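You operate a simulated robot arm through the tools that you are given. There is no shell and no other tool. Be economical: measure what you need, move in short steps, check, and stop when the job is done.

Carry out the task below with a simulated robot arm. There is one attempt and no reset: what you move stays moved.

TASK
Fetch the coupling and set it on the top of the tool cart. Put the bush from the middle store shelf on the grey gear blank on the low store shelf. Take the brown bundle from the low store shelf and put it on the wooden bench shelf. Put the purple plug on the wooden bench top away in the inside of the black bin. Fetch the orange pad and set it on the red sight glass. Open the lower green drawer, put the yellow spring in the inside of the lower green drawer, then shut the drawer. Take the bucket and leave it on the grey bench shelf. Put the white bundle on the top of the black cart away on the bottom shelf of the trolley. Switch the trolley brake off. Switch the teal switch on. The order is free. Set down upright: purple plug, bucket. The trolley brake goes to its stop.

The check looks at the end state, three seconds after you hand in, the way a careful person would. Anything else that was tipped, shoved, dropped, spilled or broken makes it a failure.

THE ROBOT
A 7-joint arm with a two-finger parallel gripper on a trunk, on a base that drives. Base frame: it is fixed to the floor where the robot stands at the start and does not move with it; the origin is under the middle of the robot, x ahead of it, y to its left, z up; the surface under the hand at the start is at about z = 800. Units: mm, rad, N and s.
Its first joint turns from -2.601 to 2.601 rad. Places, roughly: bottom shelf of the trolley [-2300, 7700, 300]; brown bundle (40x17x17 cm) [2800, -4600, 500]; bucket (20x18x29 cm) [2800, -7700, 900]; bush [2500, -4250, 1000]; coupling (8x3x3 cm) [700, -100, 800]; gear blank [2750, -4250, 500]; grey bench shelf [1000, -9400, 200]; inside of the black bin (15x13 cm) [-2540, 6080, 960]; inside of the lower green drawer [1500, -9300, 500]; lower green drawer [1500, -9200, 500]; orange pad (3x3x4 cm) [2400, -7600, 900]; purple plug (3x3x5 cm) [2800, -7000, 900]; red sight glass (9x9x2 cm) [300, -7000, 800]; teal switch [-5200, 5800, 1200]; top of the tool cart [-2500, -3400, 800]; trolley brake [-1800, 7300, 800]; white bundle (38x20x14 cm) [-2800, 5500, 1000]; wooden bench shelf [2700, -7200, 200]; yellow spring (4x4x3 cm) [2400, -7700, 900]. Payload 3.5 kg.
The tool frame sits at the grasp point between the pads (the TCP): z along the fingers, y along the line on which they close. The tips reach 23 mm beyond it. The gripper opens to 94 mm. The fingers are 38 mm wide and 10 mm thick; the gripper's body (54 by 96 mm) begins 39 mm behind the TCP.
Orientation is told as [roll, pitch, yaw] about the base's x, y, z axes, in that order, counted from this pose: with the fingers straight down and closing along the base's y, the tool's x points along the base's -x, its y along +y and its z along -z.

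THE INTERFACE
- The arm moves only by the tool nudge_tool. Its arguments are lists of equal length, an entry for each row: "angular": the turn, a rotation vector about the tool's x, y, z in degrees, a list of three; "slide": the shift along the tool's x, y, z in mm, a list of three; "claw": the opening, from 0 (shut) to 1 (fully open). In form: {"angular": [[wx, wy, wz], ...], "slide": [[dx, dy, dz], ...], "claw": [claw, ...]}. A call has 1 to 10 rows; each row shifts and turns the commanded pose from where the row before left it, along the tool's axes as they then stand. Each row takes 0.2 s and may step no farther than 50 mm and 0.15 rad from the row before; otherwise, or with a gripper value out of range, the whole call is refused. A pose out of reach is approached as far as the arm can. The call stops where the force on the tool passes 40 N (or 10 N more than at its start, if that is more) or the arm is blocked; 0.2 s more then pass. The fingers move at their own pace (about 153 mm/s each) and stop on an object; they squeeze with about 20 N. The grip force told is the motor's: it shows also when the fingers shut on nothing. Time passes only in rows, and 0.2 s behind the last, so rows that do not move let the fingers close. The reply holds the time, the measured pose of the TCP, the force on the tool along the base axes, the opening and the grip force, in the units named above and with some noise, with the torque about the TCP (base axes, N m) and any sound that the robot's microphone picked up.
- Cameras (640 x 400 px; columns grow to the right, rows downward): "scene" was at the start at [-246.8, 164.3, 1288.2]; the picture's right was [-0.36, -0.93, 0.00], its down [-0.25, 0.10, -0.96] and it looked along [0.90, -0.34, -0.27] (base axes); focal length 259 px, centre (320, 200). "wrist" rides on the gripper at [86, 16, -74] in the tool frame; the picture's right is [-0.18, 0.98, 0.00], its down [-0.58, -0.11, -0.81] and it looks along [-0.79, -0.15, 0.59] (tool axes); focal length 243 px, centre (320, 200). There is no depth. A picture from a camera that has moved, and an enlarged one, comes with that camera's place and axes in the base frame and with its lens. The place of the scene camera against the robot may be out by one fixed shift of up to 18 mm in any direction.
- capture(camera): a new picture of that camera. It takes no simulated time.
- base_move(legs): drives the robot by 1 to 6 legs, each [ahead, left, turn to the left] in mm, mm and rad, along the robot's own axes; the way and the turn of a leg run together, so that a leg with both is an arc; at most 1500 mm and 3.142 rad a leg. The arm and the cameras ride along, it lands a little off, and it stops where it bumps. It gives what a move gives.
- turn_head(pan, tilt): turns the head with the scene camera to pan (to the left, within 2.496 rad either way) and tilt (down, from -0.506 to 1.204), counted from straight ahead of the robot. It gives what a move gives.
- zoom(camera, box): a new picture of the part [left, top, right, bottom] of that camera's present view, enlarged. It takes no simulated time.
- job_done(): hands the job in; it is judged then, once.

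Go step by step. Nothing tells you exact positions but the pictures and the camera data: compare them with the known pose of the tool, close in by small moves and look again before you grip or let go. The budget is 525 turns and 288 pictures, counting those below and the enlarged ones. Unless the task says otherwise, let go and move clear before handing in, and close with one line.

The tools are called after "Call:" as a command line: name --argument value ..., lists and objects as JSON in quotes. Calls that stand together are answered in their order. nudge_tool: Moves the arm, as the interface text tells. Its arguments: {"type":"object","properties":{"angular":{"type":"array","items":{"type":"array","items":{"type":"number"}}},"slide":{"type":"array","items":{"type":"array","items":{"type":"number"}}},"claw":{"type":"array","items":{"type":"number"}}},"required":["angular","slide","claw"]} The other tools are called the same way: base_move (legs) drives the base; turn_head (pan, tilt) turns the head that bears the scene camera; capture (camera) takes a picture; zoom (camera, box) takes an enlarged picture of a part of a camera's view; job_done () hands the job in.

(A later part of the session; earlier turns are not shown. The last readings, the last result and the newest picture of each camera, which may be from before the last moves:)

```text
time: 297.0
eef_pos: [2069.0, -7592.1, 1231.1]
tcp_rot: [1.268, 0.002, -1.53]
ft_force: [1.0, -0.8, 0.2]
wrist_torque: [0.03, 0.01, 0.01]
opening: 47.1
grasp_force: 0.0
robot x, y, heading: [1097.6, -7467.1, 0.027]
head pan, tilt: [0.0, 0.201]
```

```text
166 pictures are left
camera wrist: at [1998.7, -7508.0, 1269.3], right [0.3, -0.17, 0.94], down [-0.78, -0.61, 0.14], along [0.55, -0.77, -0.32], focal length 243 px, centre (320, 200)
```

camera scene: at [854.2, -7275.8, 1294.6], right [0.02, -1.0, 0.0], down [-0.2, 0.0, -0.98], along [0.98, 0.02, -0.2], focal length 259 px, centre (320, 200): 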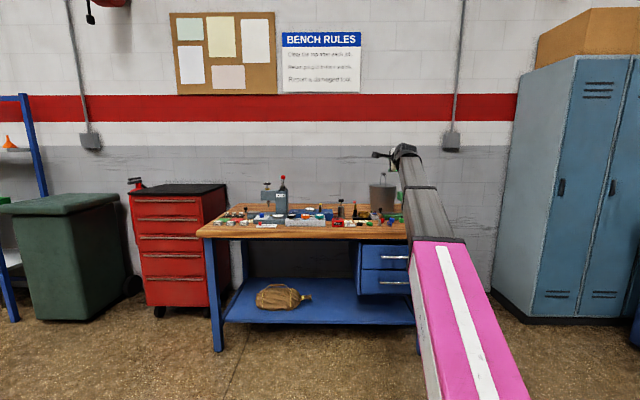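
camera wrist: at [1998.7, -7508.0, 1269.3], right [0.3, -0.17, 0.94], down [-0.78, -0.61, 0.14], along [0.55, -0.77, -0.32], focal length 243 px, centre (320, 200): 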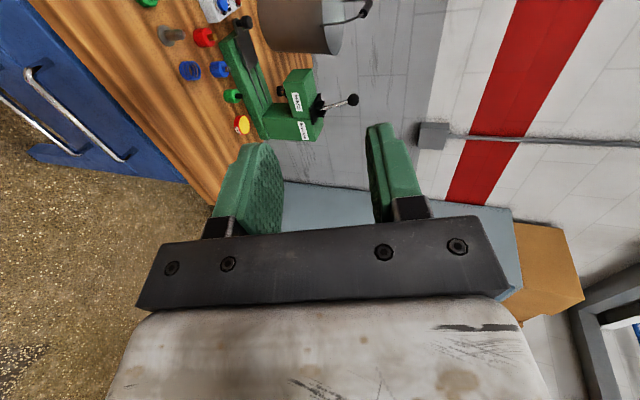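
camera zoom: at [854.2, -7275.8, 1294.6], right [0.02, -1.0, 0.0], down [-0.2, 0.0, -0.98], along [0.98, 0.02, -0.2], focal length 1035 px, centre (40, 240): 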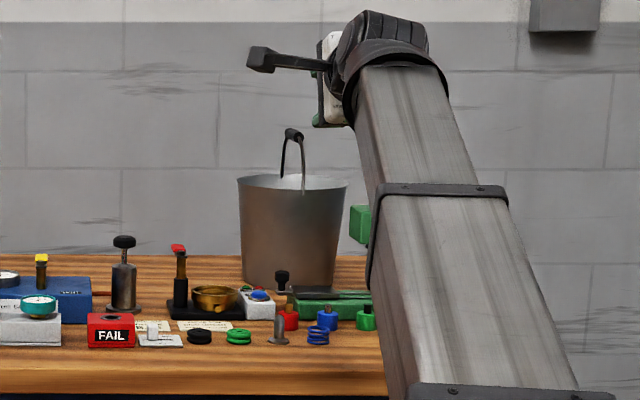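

The bucket's bail grip runs roughly along x (seen end-on). I flip the hand so the fingers close sideways with the camera on top, then approach.

Call:
nudge_tool --angular '[[0, 0, 5], [0, 0, 8.5], [0, 0, 8.5], [0, 0, 8.5], [0, 0, 8.5], [0, 0, 8.5], [0, 0, 8.5], [0, 0, 8.5], [0, 0, 8.5], [0, 0, 8.5]]' --slide '[[0, 0, 0], [0, 0, 0], [0, 0, 0], [0, 0, 0], [0, 0, 0], [0, 0, 0], [0, 0, 0], [0, 0, 0], [0, 0, 0], [0, 0, 0]]' --claw '[1, 1, 1, 1, 1, 1, 1, 1, 1, 1]'

Call:
nudge_tool --angular '[[0, 0, 8], [0, 0, 0]]' --slide '[[0, 0, 0], [0, 0, 0]]' --claw '[1, 1]'

Call:
base_move --legs '[[0, 0, -0.025], [350, 0, 0]]'

Call:
capture --camera "wrist"

Call:
zoom --camera "scene" --box '[330, 140, 450, 240]'

```text
time: 299.2
eef_pos: [2068.2, -7591.9, 1231.8]
tcp_rot: [0.429, 1.236, -2.649]
ft_force: [-0.6, -1.3, -0.4]
wrist_torque: [0.0, 0.0, 0.0]
opening: 94.1
grasp_force: 0.0
robot x, y, heading: [1100.0, -7466.0, 0.021]
head pan, tilt: [0.0, 0.201]
```

```text
time: 299.8
eef_pos: [2067.7, -7590.7, 1232.3]
tcp_rot: [0.018, 1.267, -3.083]
ft_force: [-0.4, 0.4, 0.5]
wrist_torque: [-0.02, -0.01, 0.0]
opening: 94.2
grasp_force: 0.0
robot x, y, heading: [1096.2, -7469.9, 0.026]
head pan, tilt: [0.0, 0.201]
```

```text
time: 302.4
eef_pos: [2410.1, -7610.3, 1232.5]
tcp_rot: [0.023, 1.269, -3.097]
ft_force: [0.2, 0.8, -0.2]
wrist_torque: [0.04, -0.03, -0.01]
opening: 94.2
grasp_force: 0.1
robot x, y, heading: [1446.2, -7467.5, 0.002]
head pan, tilt: [0.0, 0.201]
```

```text
165 pictures are left
camera wrist: at [2364.7, -7626.8, 1337.0], right [-0.03, -0.99, -0.17], down [-0.95, 0.08, -0.31], along [0.32, 0.15, -0.93], focal length 243 px, centre (320, 200)
```

wrist: 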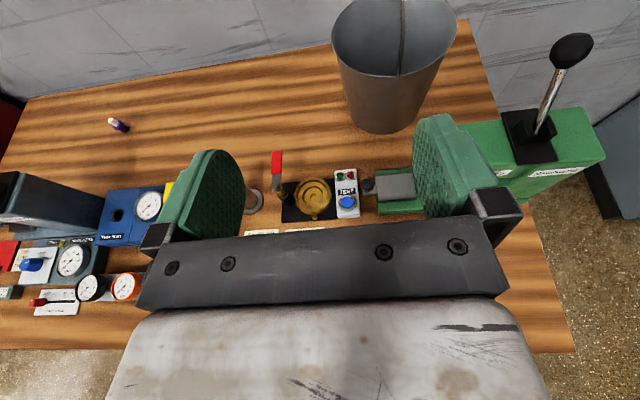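

```text
4.00 times, centred on (390, 190) of scene
camera zoom: at [1201.3, -7271.2, 1294.6], right [0.0, -1.0, 0.0], down [-0.2, 0.0, -0.98], along [0.98, 0.0, -0.2], focal length 1035 px, centre (40, 240)
```

zoom: 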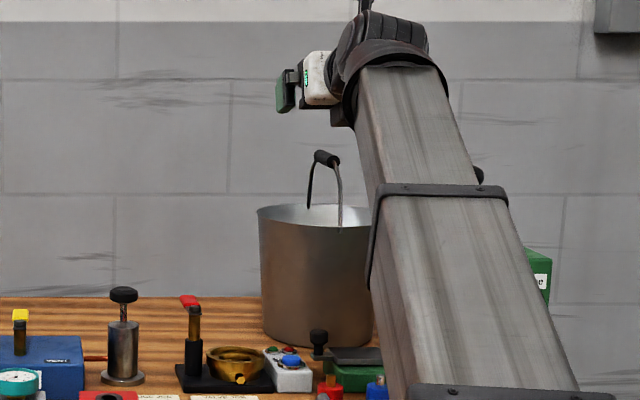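

The bail bar is about [2765,-7704,1115], along x. I steepen the hand to 45° so the palm clears the bar end, shift right, and approach.

Call:
nudge_tool --angular '[[0, -4, 0], [0, -8, 0], [0, -8, 0], [0, -7.7, 0], [0, 0, 0], [0, 0, 0]]' --slide '[[0, 0, 0], [0, 15, 0], [0, 25, 0], [0, 25, 0], [0, 20, 0], [0, 10, 0]]' --claw '[0.6, 0.6, 0.6, 0.6, 0.6, 0.6]'

Call:
base_move --legs '[[220, 0, 0]]'

Call:
capture --camera "wrist"

Call:
capture --camera "scene"

```text
time: 303.8
eef_pos: [2412.1, -7705.2, 1233.3]
tcp_rot: [0.011, 0.785, -3.111]
ft_force: [0.6, 0.2, 0.0]
wrist_torque: [-0.04, -0.01, -0.01]
opening: 56.2
grasp_force: 0.0
robot x, y, heading: [1443.9, -7470.1, -0.001]
head pan, tilt: [0.0, 0.201]
```

```text
time: 305.5
eef_pos: [2637.2, -7704.1, 1233.0]
tcp_rot: [0.008, 0.785, -3.11]
ft_force: [-0.3, 0.5, 0.6]
wrist_torque: [-0.02, 0.01, -0.04]
opening: 56.2
grasp_force: 0.1
robot x, y, heading: [1671.0, -7471.0, 0.003]
head pan, tilt: [0.0, 0.201]
```

```text
163 pictures are left
camera wrist: at [2647.5, -7719.8, 1347.4], right [-0.11, -0.99, -0.12], down [-0.98, 0.09, 0.16], along [-0.15, 0.14, -0.98], focal length 243 px, centre (320, 200)
```

wrist: 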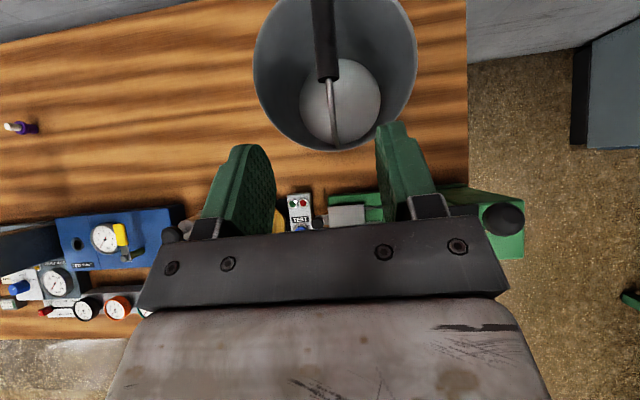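

```text
162 pictures are left
camera scene: at [1427.5, -7270.6, 1294.7], right [0.0, -1.0, 0.0], down [-0.2, 0.0, -0.98], along [0.98, 0.0, -0.2], focal length 259 px, centre (320, 200)
```

scene: 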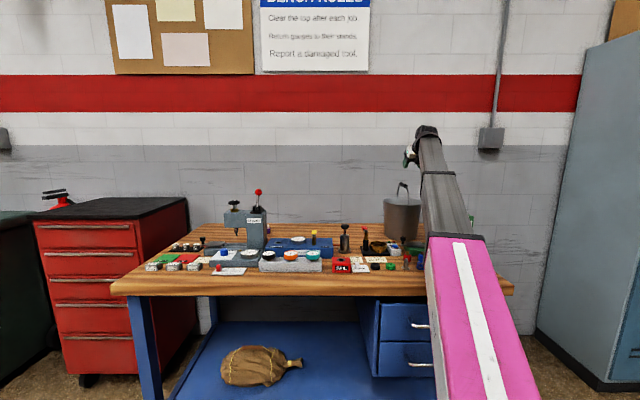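

Clear view: bar near end at x≈2720, y≈−7706. Advancing along the fingers onto the bar's middle.

Call:
nudge_tool --angular '[[0, 0, 0], [0, 0, 0], [0, 0, 0], [0, 0, 0], [0, 0, 0]]' --slide '[[2, 1, 15], [3, 1, 25], [2, 0, 28], [0, 0, 30], [0, 0, 30]]' --claw '[0.6, 0.6, 0.6, 0.6, 0.6]'

Call:
capture --camera "wrist"

Call:
zoom --camera "scene" --box '[350, 110, 470, 210]'

```text
time: 306.7
eef_pos: [2733.5, -7704.9, 1146.9]
tcp_rot: [0.009, 0.783, -3.11]
ft_force: [0.0, -0.7, 0.1]
wrist_torque: [-0.03, 0.01, -0.02]
opening: 56.4
grasp_force: 0.1
robot x, y, heading: [1672.0, -7467.1, 0.001]
head pan, tilt: [0.0, 0.201]
```

```text
161 pictures are left
camera wrist: at [2743.6, -7720.3, 1259.9], right [-0.11, -0.99, -0.12], down [-0.98, 0.09, 0.16], along [-0.15, 0.14, -0.98], focal length 243 px, centre (320, 200)
```

wrist: 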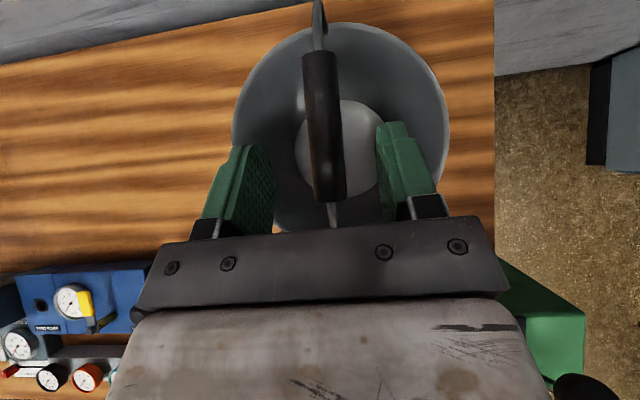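

```text
4.00 times, centred on (410, 160) of scene
camera zoom: at [1427.5, -7270.6, 1294.7], right [0.0, -1.0, 0.0], down [-0.2, 0.0, -0.98], along [0.98, 0.0, -0.2], focal length 1035 px, centre (-40, 360)
```

zoom: 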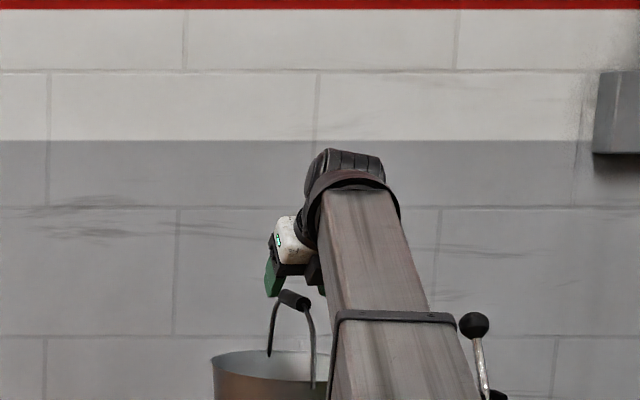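

Call:
nudge_tool --angular '[[0, 0, 0], [0, 0, 0], [0, 0, 0]]' --slide '[[0, 2.5, 12], [0, 0, 15], [0, 0, 12]]' --claw '[0.6, 0.6, 0.6]'

Call:
capture --camera "wrist"

Call:
zoom --camera "scene" --box '[350, 130, 450, 210]'

```text
time: 307.5
eef_pos: [2761.3, -7707.0, 1120.0]
tcp_rot: [0.009, 0.784, -3.111]
ft_force: [-0.4, 0.6, -0.6]
wrist_torque: [-0.02, 0.01, 0.01]
opening: 56.2
grasp_force: 0.2
robot x, y, heading: [1667.4, -7468.2, 0.004]
head pan, tilt: [0.0, 0.201]
```

```text
159 pictures are left
camera wrist: at [2770.8, -7723.2, 1234.3], right [-0.11, -0.99, -0.12], down [-0.98, 0.09, 0.16], along [-0.15, 0.14, -0.98], focal length 243 px, centre (320, 200)
```

wrist: 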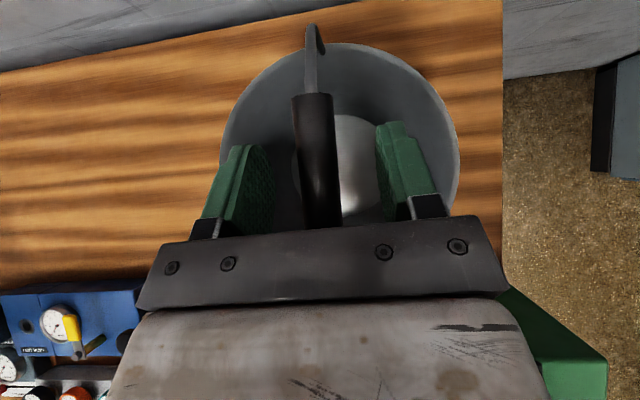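

```text
5.00 times, centred on (400, 170) of scene
camera zoom: at [1427.5, -7270.6, 1294.7], right [0.0, -1.0, 0.0], down [-0.2, 0.0, -0.98], along [0.98, 0.0, -0.2], focal length 1294 px, centre (-80, 350)
```

zoom: 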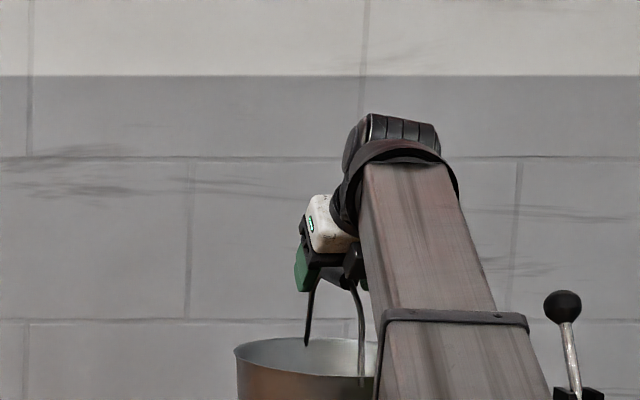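

Bar between the pads. Closing and lifting.

Call:
nudge_tool --angular '[[0, 0, 0], [0, 0, 0], [0, 0, 0], [0, 0, 0]]' --slide '[[0, 0, 0], [0, 0, 0], [0, 0, 0], [0, 0, 0]]' --claw '[0.3, 0, 0, 0]'

Call:
nudge_tool --angular '[[0, 0, 0], [0, 0, 0], [0, 0, 0], [0, 0, 0]]' --slide '[[3.5, 0, -3.5], [7, 0, -7], [14, 0, -14], [20, 0, -20]]' --claw '[0, 0, 0, 0]'

Call:
capture --camera "wrist"

Call:
zoom --camera "scene" --box '[350, 130, 470, 260]'

```text
time: 308.5
eef_pos: [2760.9, -7706.6, 1120.5]
tcp_rot: [0.008, 0.785, -3.111]
ft_force: [-0.1, 1.6, 0.3]
wrist_torque: [0.09, -0.13, 0.08]
opening: 19.9
grasp_force: 19.9
robot x, y, heading: [1665.6, -7468.0, 0.004]
head pan, tilt: [0.0, 0.201]
```

```text
time: 309.5
eef_pos: [2763.4, -7705.2, 1181.3]
tcp_rot: [0.01, 0.784, -3.109]
ft_force: [-0.5, 0.6, -4.1]
wrist_torque: [-0.02, 0.0, 0.01]
opening: 19.5
grasp_force: 20.2
robot x, y, heading: [1671.2, -7468.8, 0.001]
head pan, tilt: [0.0, 0.201]
```

```text
157 pictures are left
camera wrist: at [2772.4, -7721.1, 1295.6], right [-0.11, -0.99, -0.12], down [-0.98, 0.09, 0.16], along [-0.15, 0.14, -0.98], focal length 243 px, centre (320, 200)
```

wrist: 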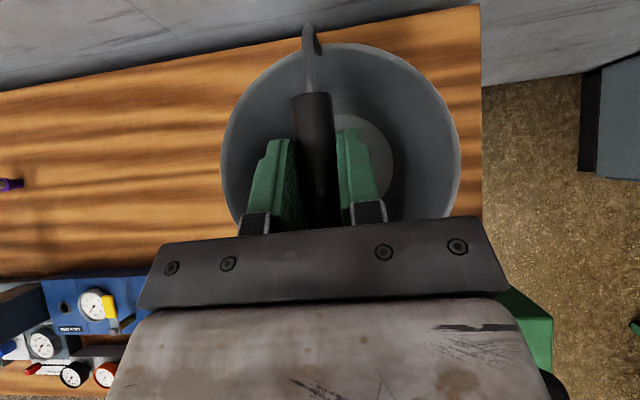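

```text
3.08 times, centred on (410, 195) of scene
camera zoom: at [1427.7, -7270.7, 1294.7], right [0.0, -1.0, 0.0], down [-0.2, 0.0, -0.98], along [0.98, 0.0, -0.2], focal length 796 px, centre (43, 215)
```

zoom: 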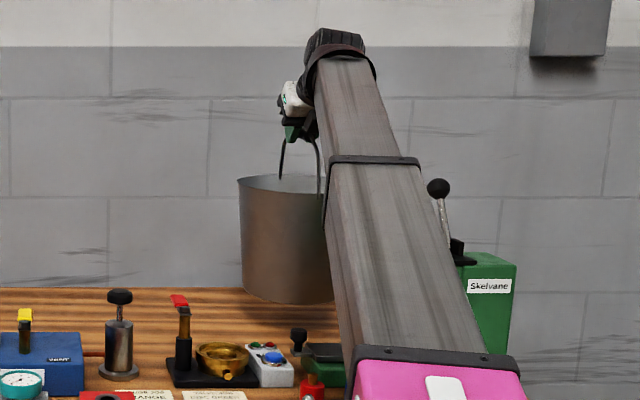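

Lifted cleanly (4 N). Raising more to clear bench items, then backing out.

Call:
nudge_tool --angular '[[0, 0, 0], [0, 0, 0], [0, 0, 0], [0, 0, 0], [0, 0, 0]]' --slide '[[10, 0, -10], [20, 0, -20], [20, 0, -20], [20, 0, -20], [15, 0, -15]]' --claw '[0, 0, 0, 0, 0]'

Call:
zoom --camera "scene" --box '[350, 110, 470, 240]'

```text
time: 310.7
eef_pos: [2760.0, -7708.4, 1301.7]
tcp_rot: [0.008, 0.783, -3.11]
ft_force: [0.9, -0.1, -4.6]
wrist_torque: [-0.01, 0.0, 0.02]
opening: 19.7
grasp_force: 20.0
robot x, y, heading: [1667.7, -7471.3, -0.001]
head pan, tilt: [0.0, 0.201]
```

```text
3.08 times, centred on (410, 175) of scene
camera zoom: at [1427.7, -7270.7, 1294.7], right [0.0, -1.0, 0.0], down [-0.2, 0.0, -0.98], along [0.98, 0.0, -0.2], focal length 796 px, centre (43, 277)
```

zoom: 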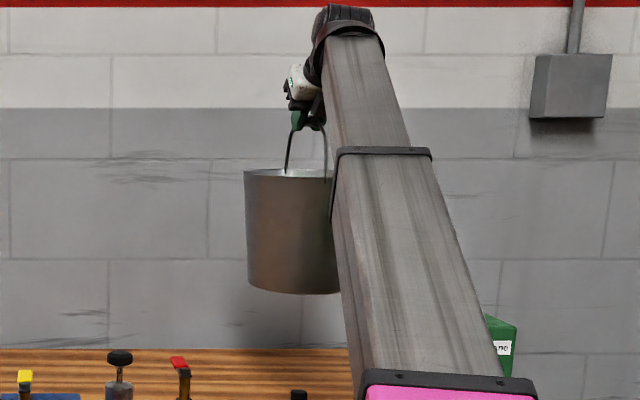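

Call:
base_move --legs '[[-600, 0, 0], [0, 0, -1.57]]'

Call:
turn_head --pan -0.1 --tilt 0.35

Call:
capture --camera "scene"

```text
time: 317.9
eef_pos: [833.3, -8562.4, 1302.6]
tcp_rot: [0.008, 0.781, 1.615]
ft_force: [-0.3, -0.9, -4.3]
wrist_torque: [-0.05, 0.0, -0.02]
opening: 19.8
grasp_force: 19.9
robot x, y, heading: [1055.2, -7462.7, -1.555]
head pan, tilt: [0.0, 0.201]
```

```text
time: 318.6
eef_pos: [834.3, -8560.0, 1301.5]
tcp_rot: [0.009, 0.784, 1.616]
ft_force: [0.7, -0.2, -3.9]
wrist_torque: [-0.03, -0.06, 0.02]
opening: 20.0
grasp_force: 20.1
robot x, y, heading: [1060.1, -7468.5, -1.552]
head pan, tilt: [-0.099, 0.351]
```

```text
154 pictures are left
camera scene: at [1231.5, -7219.6, 1280.7], right [-1.0, 0.08, 0.0], down [0.03, 0.34, -0.94], along [-0.08, -0.94, -0.34], focal length 259 px, centre (320, 200)
```

scene: 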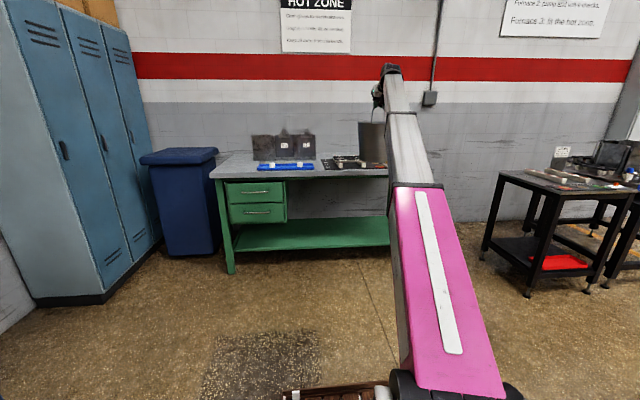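

The bench shelf right of the drawers is free. I lower the bucket in front of the bench.

Call:
nudge_tool --angular '[[0, 0, 0], [0, 0, 0], [0, 0, 0], [0, 0, 0], [0, 0, 0], [0, 0, 0], [0, 0, 0], [0, 0, 0], [0, 0, 0], [0, 0, 0]]' --slide '[[-18, 0, 10], [-30, 0, 18], [-38, 0, 24], [-38, 0, 24], [-38, 0, 24], [-38, 0, 24], [-38, 0, 24], [-38, 0, 24], [-38, 0, 24], [-38, 0, 24]]' --claw '[0, 0, 0, 0, 0, 0, 0, 0, 0, 0]'

Call:
nudge_tool --angular '[[0, 0, 0], [0, 0, 0], [0, 0, 0], [0, 0, 0], [0, 0, 0], [0, 0, 0], [0, 0, 0], [0, 0, 0]]' --slide '[[-31, 0, 31], [-31, 0, 31], [-31, 0, 31], [-31, 0, 31], [-31, 0, 31], [-31, 0, 31], [-28, 0, 28], [-18, 0, 18]]' --claw '[0, 0, 0, 0, 0, 0, 0, 0]'

Call:
base_move --legs '[[0, 170, -0.018], [250, 0, 0]]'

Call:
turn_head --pan -0.05 --tilt 0.5

Call:
capture --camera "scene"

```text
time: 320.8
eef_pos: [826.3, -8463.9, 895.5]
tcp_rot: [0.01, 0.783, 1.616]
ft_force: [0.5, 0.6, -4.9]
wrist_torque: [0.03, -0.02, -0.02]
opening: 20.0
grasp_force: 19.9
robot x, y, heading: [1056.2, -7467.9, -1.554]
head pan, tilt: [-0.099, 0.351]
```

```text
time: 322.6
eef_pos: [825.3, -8468.2, 571.3]
tcp_rot: [0.008, 0.784, 1.615]
ft_force: [-1.0, -0.4, -5.0]
wrist_torque: [0.03, -0.02, 0.03]
opening: 19.8
grasp_force: 20.2
robot x, y, heading: [1053.7, -7467.4, -1.557]
head pan, tilt: [-0.099, 0.351]
```

```text
time: 325.5
eef_pos: [981.2, -8718.7, 572.8]
tcp_rot: [0.008, 0.783, 1.6]
ft_force: [0.3, 0.4, -4.3]
wrist_torque: [0.01, -0.01, -0.04]
opening: 19.7
grasp_force: 20.1
robot x, y, heading: [1230.7, -7720.5, -1.572]
head pan, tilt: [-0.099, 0.351]
```

```text
time: 326.2
eef_pos: [982.3, -8720.0, 573.6]
tcp_rot: [0.01, 0.782, 1.601]
ft_force: [-0.9, 0.8, -3.7]
wrist_torque: [0.03, -0.01, 0.01]
opening: 19.9
grasp_force: 19.9
robot x, y, heading: [1230.2, -7722.7, -1.565]
head pan, tilt: [-0.051, 0.499]
```

```text
153 pictures are left
camera scene: at [1410.5, -7475.3, 1267.0], right [-1.0, 0.05, 0.0], down [0.02, 0.48, -0.88], along [-0.04, -0.88, -0.48], focal length 259 px, centre (320, 200)
```

scene: 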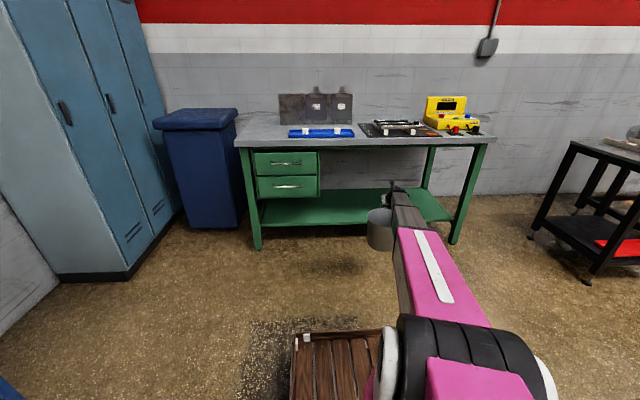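

Call:
zoom --camera "scene" --box '[230, 130, 500, 260]'

```text
2.37 times, centred on (365, 195) of scene
camera zoom: at [1410.5, -7475.3, 1267.0], right [-1.0, 0.05, 0.0], down [0.02, 0.48, -0.88], along [-0.04, -0.88, -0.48], focal length 613 px, centre (213, 212)
```

zoom: 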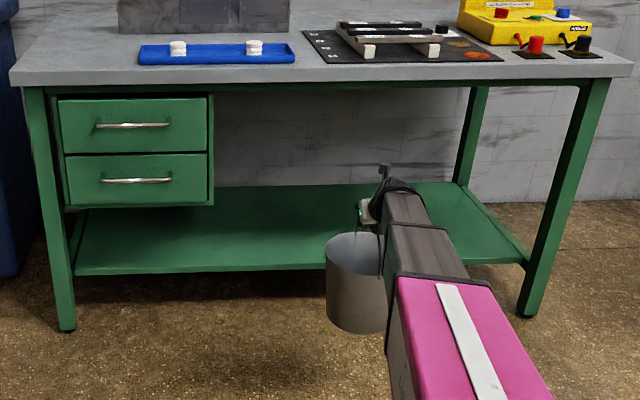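

Call:
nudge_tool --angular '[[0, 0, 0], [0, 0, 0]]' --slide '[[-14, 0, 14], [-15, 0, 15]]' --claw '[0, 0]'

Call:
base_move --legs '[[240, 0, 0]]'

Call:
turn_head --pan -0.2 --tilt 0.6

Call:
zoom --camera "scene" --box '[230, 90, 470, 240]'

Call:
capture --camera "wrist"

```text
time: 326.8
eef_pos: [983.0, -8720.1, 531.1]
tcp_rot: [0.007, 0.783, 1.599]
ft_force: [-1.1, 0.4, -4.3]
wrist_torque: [-0.02, -0.01, -0.03]
opening: 20.1
grasp_force: 19.9
robot x, y, heading: [1230.3, -7725.0, -1.566]
head pan, tilt: [-0.051, 0.499]
```

```text
time: 328.6
eef_pos: [982.4, -8960.8, 531.5]
tcp_rot: [0.008, 0.785, 1.601]
ft_force: [-0.9, -0.5, -4.0]
wrist_torque: [0.0, 0.0, -0.02]
opening: 19.9
grasp_force: 19.8
robot x, y, heading: [1231.3, -7959.2, -1.569]
head pan, tilt: [-0.051, 0.499]
```

```text
time: 329.3
eef_pos: [982.5, -8960.8, 531.7]
tcp_rot: [0.008, 0.783, 1.6]
ft_force: [-0.7, -0.4, -5.3]
wrist_torque: [0.02, 0.02, 0.0]
opening: 19.9
grasp_force: 19.9
robot x, y, heading: [1227.8, -7959.9, -1.569]
head pan, tilt: [-0.201, 0.6]
```

```text
2.67 times, centred on (350, 165) of scene
camera zoom: at [1398.2, -7712.8, 1257.9], right [-0.98, 0.2, 0.0], down [0.11, 0.55, -0.83], along [-0.16, -0.81, -0.56], focal length 690 px, centre (240, 293)
```

zoom: 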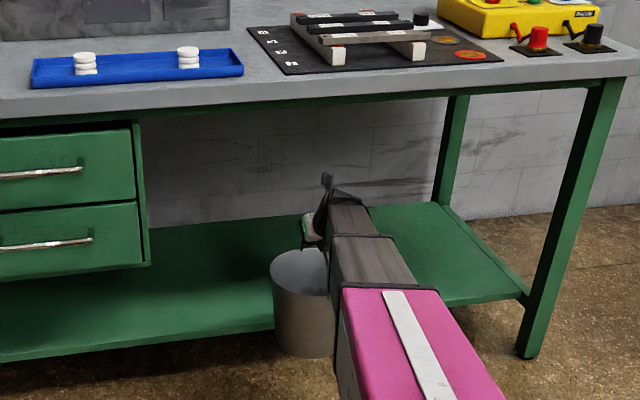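

```text
150 pictures are left
camera wrist: at [967.4, -8970.3, 645.1], right [-0.99, 0.11, -0.12], down [0.09, 0.98, 0.16], along [0.14, 0.15, -0.98], focal length 243 px, centre (320, 200)
```

wrist: 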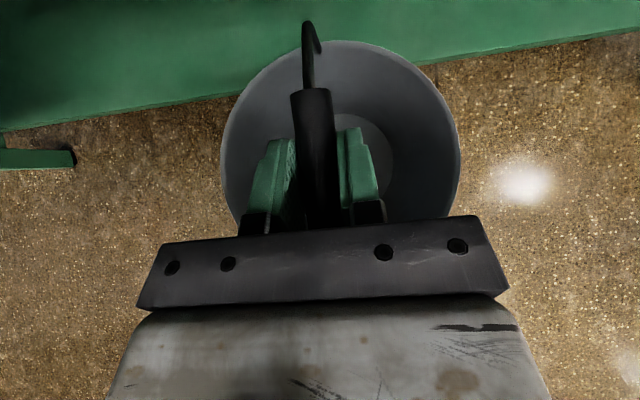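

The shelf's front edge is at y≈−9104, so the bucket must centre near y −9205. Clearance under the bench is tight, so I lower a little and advance in stages.

Call:
nudge_tool --angular '[[0, 0, 0]]' --slide '[[-11, 0, 11]]' --claw '[0]'

Call:
base_move --legs '[[120, 0, 0]]'

Call:
capture --camera "wrist"

Call:
zoom --camera "scene" --box '[250, 110, 450, 240]'

```text
time: 329.7
eef_pos: [980.4, -8961.4, 517.1]
tcp_rot: [0.012, 0.784, 1.6]
ft_force: [-0.1, -0.5, -5.1]
wrist_torque: [-0.04, 0.02, -0.03]
opening: 19.5
grasp_force: 20.2
robot x, y, heading: [1231.0, -7962.9, -1.572]
head pan, tilt: [-0.201, 0.6]
```

```text
time: 330.9
eef_pos: [982.8, -9081.1, 517.3]
tcp_rot: [0.008, 0.784, 1.6]
ft_force: [0.3, 0.4, -3.5]
wrist_torque: [0.01, 0.01, 0.01]
opening: 19.6
grasp_force: 20.0
robot x, y, heading: [1230.3, -8089.5, -1.572]
head pan, tilt: [-0.201, 0.6]
```

```text
149 pictures are left
camera wrist: at [967.9, -9089.9, 630.0], right [-0.99, 0.11, -0.12], down [0.09, 0.98, 0.16], along [0.14, 0.15, -0.98], focal length 243 px, centre (320, 200)
```

wrist: 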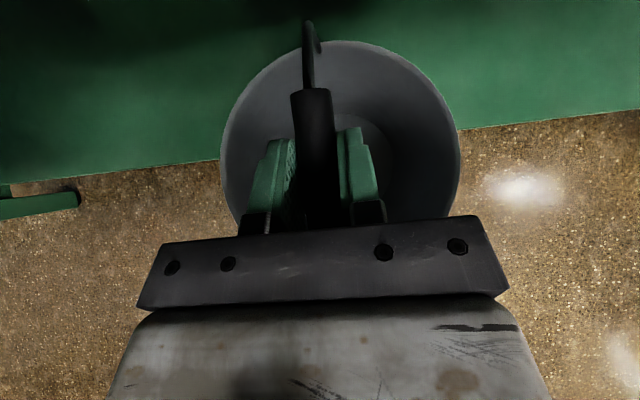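

```text
3.08 times, centred on (350, 175) of scene
camera zoom: at [1398.1, -7832.3, 1257.9], right [-0.98, 0.2, 0.0], down [0.11, 0.55, -0.82], along [-0.16, -0.81, -0.57], focal length 796 px, centre (228, 277)
```

zoom: 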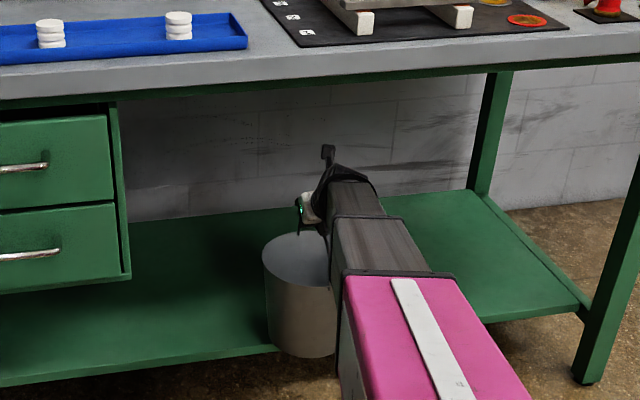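

Call:
base_move --legs '[[65, 0, 0]]'

Call:
zoom --camera "scene" --box '[250, 90, 450, 220]'

```text
time: 331.9
eef_pos: [983.5, -9144.4, 516.3]
tcp_rot: [0.008, 0.783, 1.603]
ft_force: [-0.3, 0.4, -4.9]
wrist_torque: [0.0, 0.01, -0.03]
opening: 20.0
grasp_force: 20.0
robot x, y, heading: [1231.3, -8146.1, -1.568]
head pan, tilt: [-0.201, 0.6]
```

```text
3.08 times, centred on (350, 155) of scene
camera zoom: at [1398.1, -7896.9, 1257.9], right [-0.98, 0.2, 0.0], down [0.11, 0.55, -0.82], along [-0.16, -0.81, -0.57], focal length 796 px, centre (228, 338)
```

zoom: 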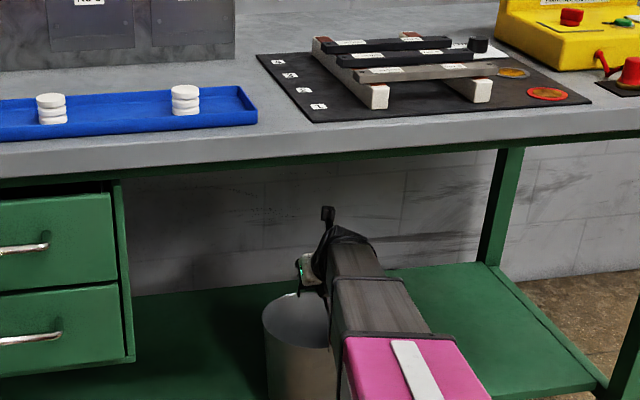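

Call:
base_move --legs '[[62, 0, 0]]'

Call:
capture --camera "wrist"

Call:
zoom --camera "scene" --box '[250, 90, 450, 220]'

```text
time: 332.9
eef_pos: [982.0, -9208.2, 516.5]
tcp_rot: [0.009, 0.785, 1.6]
ft_force: [1.1, 0.0, -4.4]
wrist_torque: [-0.02, -0.06, 0.02]
opening: 19.8
grasp_force: 20.1
robot x, y, heading: [1229.5, -8213.6, -1.569]
head pan, tilt: [-0.201, 0.6]
```

```text
146 pictures are left
camera wrist: at [966.8, -9217.2, 630.0], right [-0.99, 0.11, -0.12], down [0.09, 0.98, 0.16], along [0.14, 0.15, -0.98], focal length 243 px, centre (320, 200)
```

wrist: 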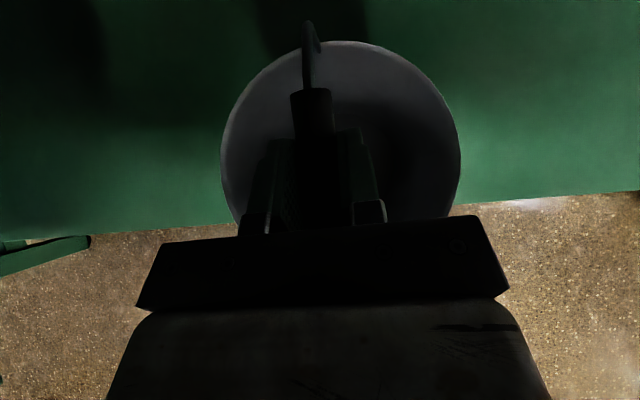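

```text
3.08 times, centred on (350, 155) of scene
camera zoom: at [1398.6, -7960.2, 1257.9], right [-0.98, 0.2, 0.0], down [0.11, 0.55, -0.82], along [-0.16, -0.81, -0.57], focal length 796 px, centre (228, 338)
```

zoom: 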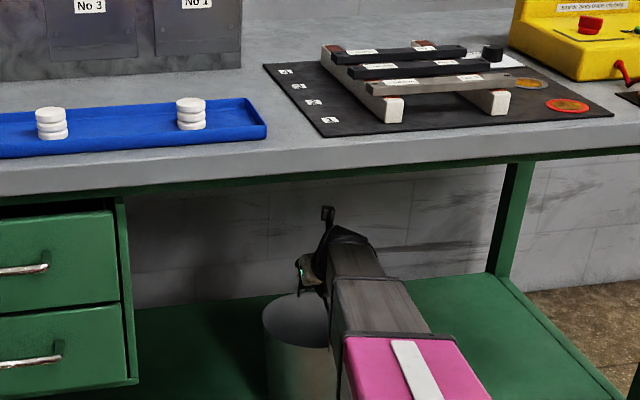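

Front edge at y≈−9120; I go 30 mm deeper for a safe stand and then lower.

Call:
base_move --legs '[[32, 0, 0]]'

Call:
nudge_tool --angular '[[0, 0, 0], [0, 0, 0], [0, 0, 0], [0, 0, 0]]' --slide '[[-3.5, 0, 3.5], [-3.5, 0, 3.5], [-3.5, 0, 3.5], [0, 0, 0]]' --claw '[0, 0, 0, 0]'

Call:
nudge_tool --angular '[[0, 0, 0], [0, 0, 0], [0, 0, 0]]' --slide '[[-2, 0, 2], [-2, 0, 2], [0, 0, 0]]' --claw '[0, 0, 0]'

```text
time: 333.8
eef_pos: [983.1, -9239.9, 516.4]
tcp_rot: [0.01, 0.783, 1.602]
ft_force: [-0.1, -0.3, -3.9]
wrist_torque: [-0.02, 0.0, 0.03]
opening: 20.0
grasp_force: 20.2
robot x, y, heading: [1230.8, -8242.8, -1.568]
head pan, tilt: [-0.201, 0.6]
```

```text
time: 334.8
eef_pos: [982.4, -9240.2, 501.9]
tcp_rot: [0.009, 0.784, 1.599]
ft_force: [0.2, -0.2, -4.3]
wrist_torque: [-0.01, -0.01, -0.01]
opening: 19.5
grasp_force: 20.2
robot x, y, heading: [1229.6, -8243.9, -1.568]
head pan, tilt: [-0.201, 0.6]
```

```text
time: 335.6
eef_pos: [982.7, -9239.7, 495.3]
tcp_rot: [0.009, 0.783, 1.6]
ft_force: [-0.4, -0.5, -4.6]
wrist_torque: [0.03, 0.01, -0.01]
opening: 19.6
grasp_force: 20.2
robot x, y, heading: [1230.6, -8243.6, -1.566]
head pan, tilt: [-0.201, 0.6]
```

Call:
nudge_tool --angular '[[0, 0, 0], [0, 0, 0], [0, 0, 0], [0, 0, 0]]' --slide '[[-2, 0, 2], [-2, 0, 2], [-2, 0, 2], [0, 0, 0]]' --claw '[0, 0, 0, 0]'

Call:
nudge_tool --angular '[[0, 0, 0], [0, 0, 0], [0, 0, 0], [0, 0, 0]]' --slide '[[-2, 0, 2], [-2, 0, 2], [-2, 0, 2], [0, 0, 0]]' --claw '[0, 0, 0, 0]'

```text
time: 336.6
eef_pos: [982.4, -9239.5, 487.2]
tcp_rot: [0.008, 0.784, 1.601]
ft_force: [0.4, 0.1, -3.8]
wrist_torque: [0.0, -0.01, 0.02]
opening: 19.9
grasp_force: 20.2
robot x, y, heading: [1229.0, -8244.8, -1.568]
head pan, tilt: [-0.201, 0.6]
```

```text
time: 337.6
eef_pos: [980.7, -9239.0, 478.7]
tcp_rot: [0.009, 0.784, 1.601]
ft_force: [0.3, -0.2, -4.9]
wrist_torque: [0.0, 0.02, 0.0]
opening: 19.8
grasp_force: 19.8
robot x, y, heading: [1230.9, -8247.2, -1.571]
head pan, tilt: [-0.201, 0.6]
```

Call:
nudge_tool --angular '[[0, 0, 0], [0, 0, 0], [0, 0, 0], [0, 0, 0]]' --slide '[[-4, 0, 4], [-3, 0, 3], [-2, 0, 2], [-2, 0, 2]]' --claw '[0, 0, 0, 0]'

Call:
nudge_tool --angular '[[0, 0, 0], [0, 0, 0], [0, 0, 0], [0, 0, 0]]' --slide '[[-2, 0, 2], [-2, 0, 2], [-2, 0, 2], [-2, 0, 2]]' --claw '[0, 0, 0, 0]'

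Call:
zoom --camera "scene" --box '[250, 120, 410, 220]'

```text
time: 338.6
eef_pos: [981.5, -9240.4, 464.3]
tcp_rot: [0.01, 0.784, 1.601]
ft_force: [-4.7, 1.7, 15.6]
wrist_torque: [-0.01, 0.07, 0.03]
opening: 19.8
grasp_force: 20.0
robot x, y, heading: [1231.8, -8242.8, -1.567]
head pan, tilt: [-0.201, 0.6]
```

```text
time: 339.5
eef_pos: [980.5, -9239.4, 457.5]
tcp_rot: [0.013, 0.789, 1.602]
ft_force: [-0.1, 3.4, 10.2]
wrist_torque: [0.45, 0.01, 0.05]
opening: 19.9
grasp_force: 19.6
robot x, y, heading: [1232.5, -8244.4, -1.568]
head pan, tilt: [-0.201, 0.6]
stopped in row 4: the force on the tool passed its limit at 44 N (the readings are from after the stop); the commanded pose is now the measured one
```

```text
4.00 times, centred on (330, 170) of scene
camera zoom: at [1398.7, -7991.6, 1257.8], right [-0.98, 0.2, 0.0], down [0.11, 0.55, -0.83], along [-0.16, -0.81, -0.56], focal length 1035 px, centre (280, 320)
```

zoom: 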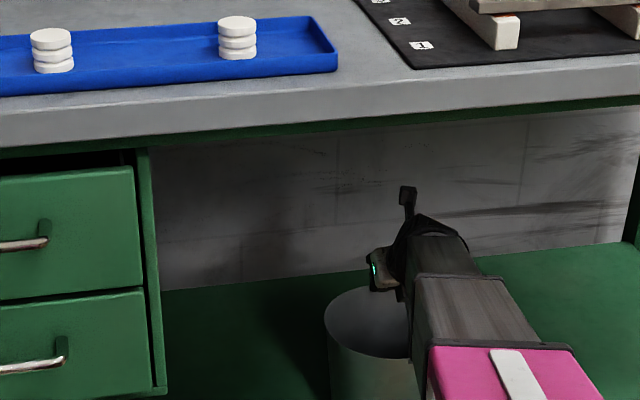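

The bucket stands. I relieve, open, and withdraw along the fingers.

Call:
nudge_tool --angular '[[0, 0, 0], [0, 0, 0], [0, 0, 0], [0, 0, 0]]' --slide '[[3, 0, -3], [0, 0, 0], [0, 0, 0], [0, 0, 0]]' --claw '[0, 0.5, 0.6, 0.6]'

Call:
capture --camera "wrist"

Call:
nudge_tool --angular '[[0, 0, 0], [0, 0, 0], [0, 0, 0], [0, 0, 0]]' --slide '[[0, 0, -10], [0, 0, -20], [0, 0, -20], [0, 0, -20]]' --claw '[0.6, 0.6, 0.6, 0.6]'

Call:
capture --camera "wrist"

```text
time: 340.5
eef_pos: [983.2, -9239.8, 460.5]
tcp_rot: [0.013, 0.787, 1.602]
ft_force: [0.5, -0.4, 0.0]
wrist_torque: [0.0, 0.01, 0.01]
opening: 56.1
grasp_force: 0.1
robot x, y, heading: [1230.0, -8243.9, -1.571]
head pan, tilt: [-0.201, 0.6]
```

```text
143 pictures are left
camera wrist: at [967.7, -9248.8, 574.5], right [-0.99, 0.11, -0.12], down [0.09, 0.98, 0.16], along [0.14, 0.14, -0.98], focal length 243 px, centre (320, 200)
```

wrist: 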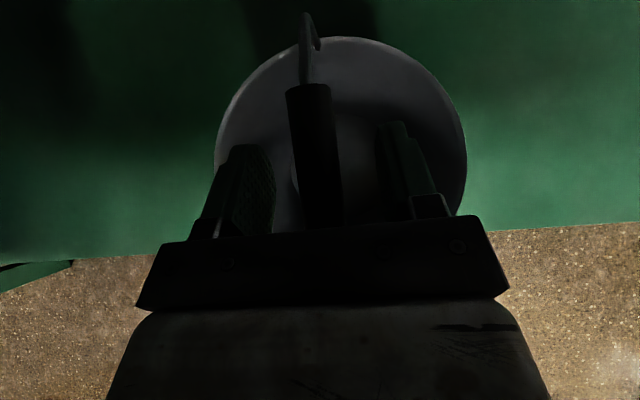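

```text
time: 341.5
eef_pos: [981.2, -9189.6, 508.6]
tcp_rot: [0.013, 0.787, 1.602]
ft_force: [-0.5, 0.3, 1.4]
wrist_torque: [-0.01, 0.0, -0.01]
opening: 56.4
grasp_force: 0.0
robot x, y, heading: [1233.3, -8245.2, -1.569]
head pan, tilt: [-0.201, 0.6]
```

```text
142 pictures are left
camera wrist: at [966.7, -9198.2, 622.9], right [-0.99, 0.11, -0.12], down [0.09, 0.98, 0.16], along [0.14, 0.14, -0.98], focal length 243 px, centre (320, 200)
```

wrist: 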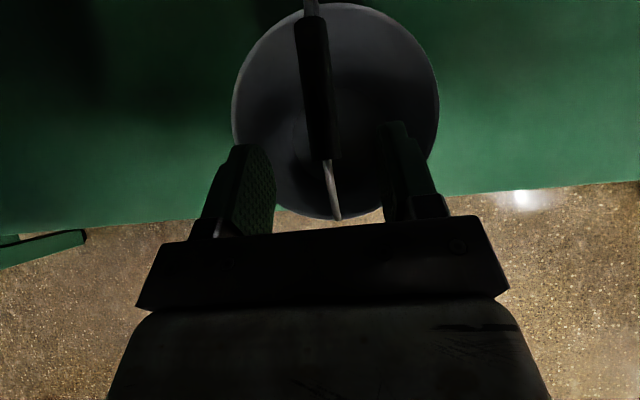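

The bucket stands upright on the shelf, well inside the edge. Backing out straight.

Call:
base_move --legs '[[-450, 0, 0]]'

Call:
turn_head --pan -0.1 --tilt 0.5

Call:
zoom --camera "scene" --box '[240, 90, 480, 240]'

```text
time: 344.2
eef_pos: [983.7, -8751.8, 508.4]
tcp_rot: [0.012, 0.788, 1.607]
ft_force: [0.2, 0.3, -0.4]
wrist_torque: [0.0, -0.02, -0.01]
opening: 56.4
grasp_force: 0.0
robot x, y, heading: [1228.7, -7801.2, -1.565]
head pan, tilt: [-0.201, 0.6]
```

```text
time: 344.8
eef_pos: [983.0, -8750.4, 509.8]
tcp_rot: [0.014, 0.788, 1.606]
ft_force: [-0.6, -0.3, 0.1]
wrist_torque: [0.0, 0.01, -0.01]
opening: 56.6
grasp_force: 0.1
robot x, y, heading: [1227.7, -7799.5, -1.566]
head pan, tilt: [-0.099, 0.499]
```

```text
2.67 times, centred on (360, 165) of scene
camera zoom: at [1404.8, -7555.4, 1266.9], right [-1.0, 0.09, 0.0], down [0.05, 0.48, -0.88], along [-0.08, -0.87, -0.48], focal length 690 px, centre (213, 293)
```

zoom: 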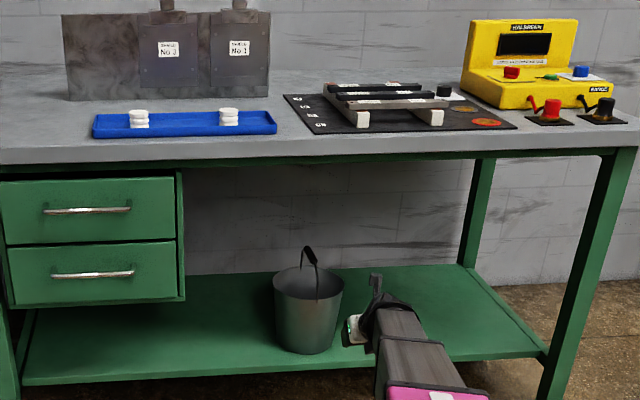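

Bucket task done. Next the purple plug at the back of the wooden bench (~[2800,-6985]). I raise the hand, keep its 45° pose, and drive over.

Call:
nudge_tool --angular '[[0, 0, 0], [0, 0, 0], [0, 0, 0], [0, 0, 0], [0, 0, 0], [0, 0, 0], [0, 0, 0], [0, 0, 0], [0, 0, 0], [0, 0, 0]]' --slide '[[16, 0, -16], [28, 0, -28], [34, 0, -34], [34, 0, -34], [34, 0, -34], [34, 0, -34], [34, 0, -34], [34, 0, -34], [34, 0, -34], [34, 0, -34]]' --claw '[0.7, 0.7, 0.7, 0.7, 0.7, 0.7, 0.7, 0.7, 0.7, 0.7]'

Call:
nudge_tool --angular '[[0, 0, 0], [0, 0, 0], [0, 0, 0], [0, 0, 0], [0, 0, 0]]' --slide '[[30, 0, -30], [34, 0, -34], [34, 0, -34], [34, 0, -34], [30, 0, -30]]' --claw '[0.7, 0.7, 0.7, 0.7, 0.7]'

Call:
base_move --legs '[[-1000, 0, 0], [0, 0, 1.566], [250, 60, 0]]'

Call:
turn_head --pan 0.0 --tilt 0.3

Call:
capture --camera "scene"

Call:
capture --camera "wrist"

```text
time: 347.0
eef_pos: [989.0, -8747.5, 959.2]
tcp_rot: [0.011, 0.786, 1.606]
ft_force: [-0.7, 0.2, 0.5]
wrist_torque: [0.01, 0.02, 0.01]
opening: 65.6
grasp_force: 0.1
robot x, y, heading: [1230.4, -7803.3, -1.564]
head pan, tilt: [-0.099, 0.499]
```

```text
time: 348.2
eef_pos: [989.3, -8748.8, 1188.5]
tcp_rot: [0.012, 0.785, 1.606]
ft_force: [0.1, -0.5, -0.1]
wrist_torque: [0.0, 0.0, 0.02]
opening: 66.3
grasp_force: 0.1
robot x, y, heading: [1229.7, -7801.4, -1.564]
head pan, tilt: [-0.099, 0.499]
```

```text
time: 358.8
eef_pos: [2414.0, -6896.9, 1186.7]
tcp_rot: [0.011, 0.788, -3.04]
ft_force: [1.6, 1.1, -0.8]
wrist_torque: [0.01, 0.0, 0.03]
opening: 65.8
grasp_force: 0.3
robot x, y, heading: [1452.0, -6723.2, 0.068]
head pan, tilt: [-0.099, 0.499]
```

```text
time: 359.5
eef_pos: [2415.1, -6897.0, 1185.7]
tcp_rot: [0.011, 0.789, -3.04]
ft_force: [-0.4, -1.0, -0.1]
wrist_torque: [0.02, 0.0, -0.02]
opening: 65.7
grasp_force: 0.1
robot x, y, heading: [1457.8, -6720.7, 0.078]
head pan, tilt: [0.0, 0.3]
```

```text
140 pictures are left
camera scene: at [1200.9, -6541.2, 1285.3], right [0.07, -1.0, 0.0], down [-0.3, -0.02, -0.96], along [0.95, 0.07, -0.3], focal length 259 px, centre (320, 200)
```

scene: 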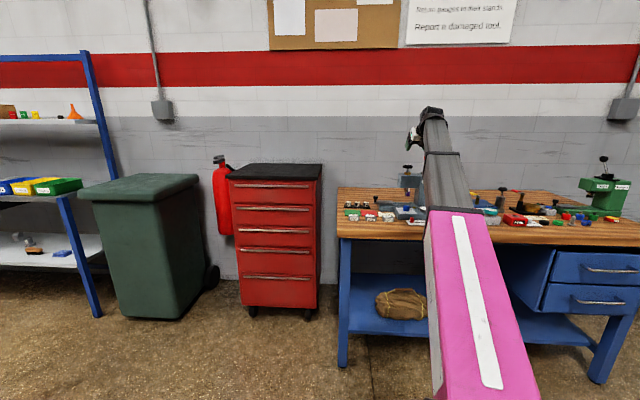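

```text
139 pictures are left
camera wrist: at [2424.4, -6911.7, 1300.1], right [-0.04, -0.99, -0.12], down [-0.99, 0.02, 0.16], along [-0.15, 0.13, -0.98], focal length 243 px, centre (320, 200)
```

wrist: 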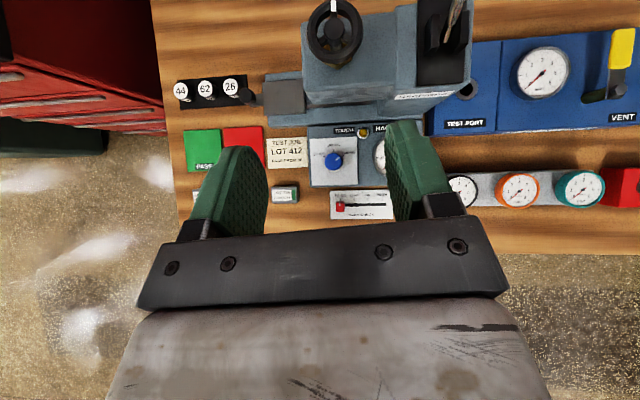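

The plug stands behind the grey tester. I strafe right to view it from the open side.

Call:
base_move --legs '[[0, -330, -0.07], [150, 0, 0]]'

Call:
capture --camera "wrist"

Call:
turn_head --pan 0.15 --tilt 0.4

Call:
zoom --camera "scene" --box '[200, 100, 440, 250]'

```text
time: 362.7
eef_pos: [2569.4, -7291.8, 1184.9]
tcp_rot: [0.012, 0.789, -3.097]
ft_force: [-0.1, -0.4, 0.0]
wrist_torque: [0.03, -0.02, 0.01]
opening: 65.7
grasp_force: 0.1
robot x, y, heading: [1623.2, -7063.6, 0.019]
head pan, tilt: [0.0, 0.3]
```

```text
138 pictures are left
camera wrist: at [2579.4, -7306.9, 1300.0], right [-0.09, -0.99, -0.12], down [-0.98, 0.07, 0.16], along [-0.14, 0.13, -0.98], focal length 243 px, centre (320, 200)
```

wrist: 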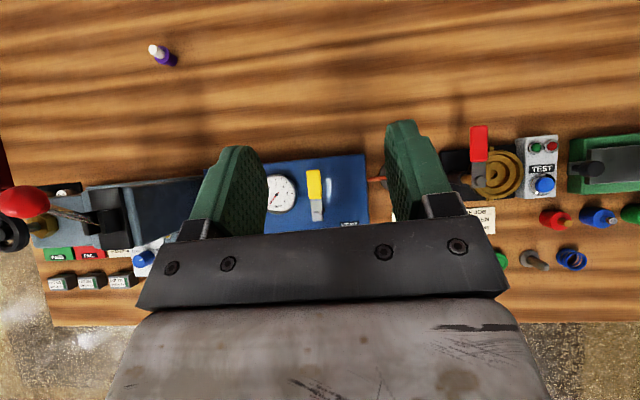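

```text
time: 363.4
eef_pos: [2569.5, -7292.1, 1186.1]
tcp_rot: [0.013, 0.788, -3.097]
ft_force: [0.1, 0.4, -0.8]
wrist_torque: [0.01, 0.0, 0.01]
opening: 65.6
grasp_force: 0.2
robot x, y, heading: [1622.2, -7059.2, 0.019]
head pan, tilt: [0.15, 0.4]
```

```text
2.67 times, centred on (320, 175) of scene
camera zoom: at [1376.5, -6854.1, 1276.1], right [0.16, -0.99, 0.0], down [-0.38, -0.06, -0.92], along [0.91, 0.15, -0.39], focal length 690 px, centre (320, 267)
```

zoom: 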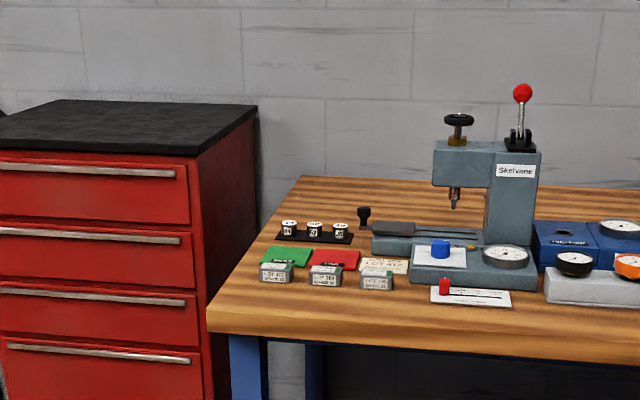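

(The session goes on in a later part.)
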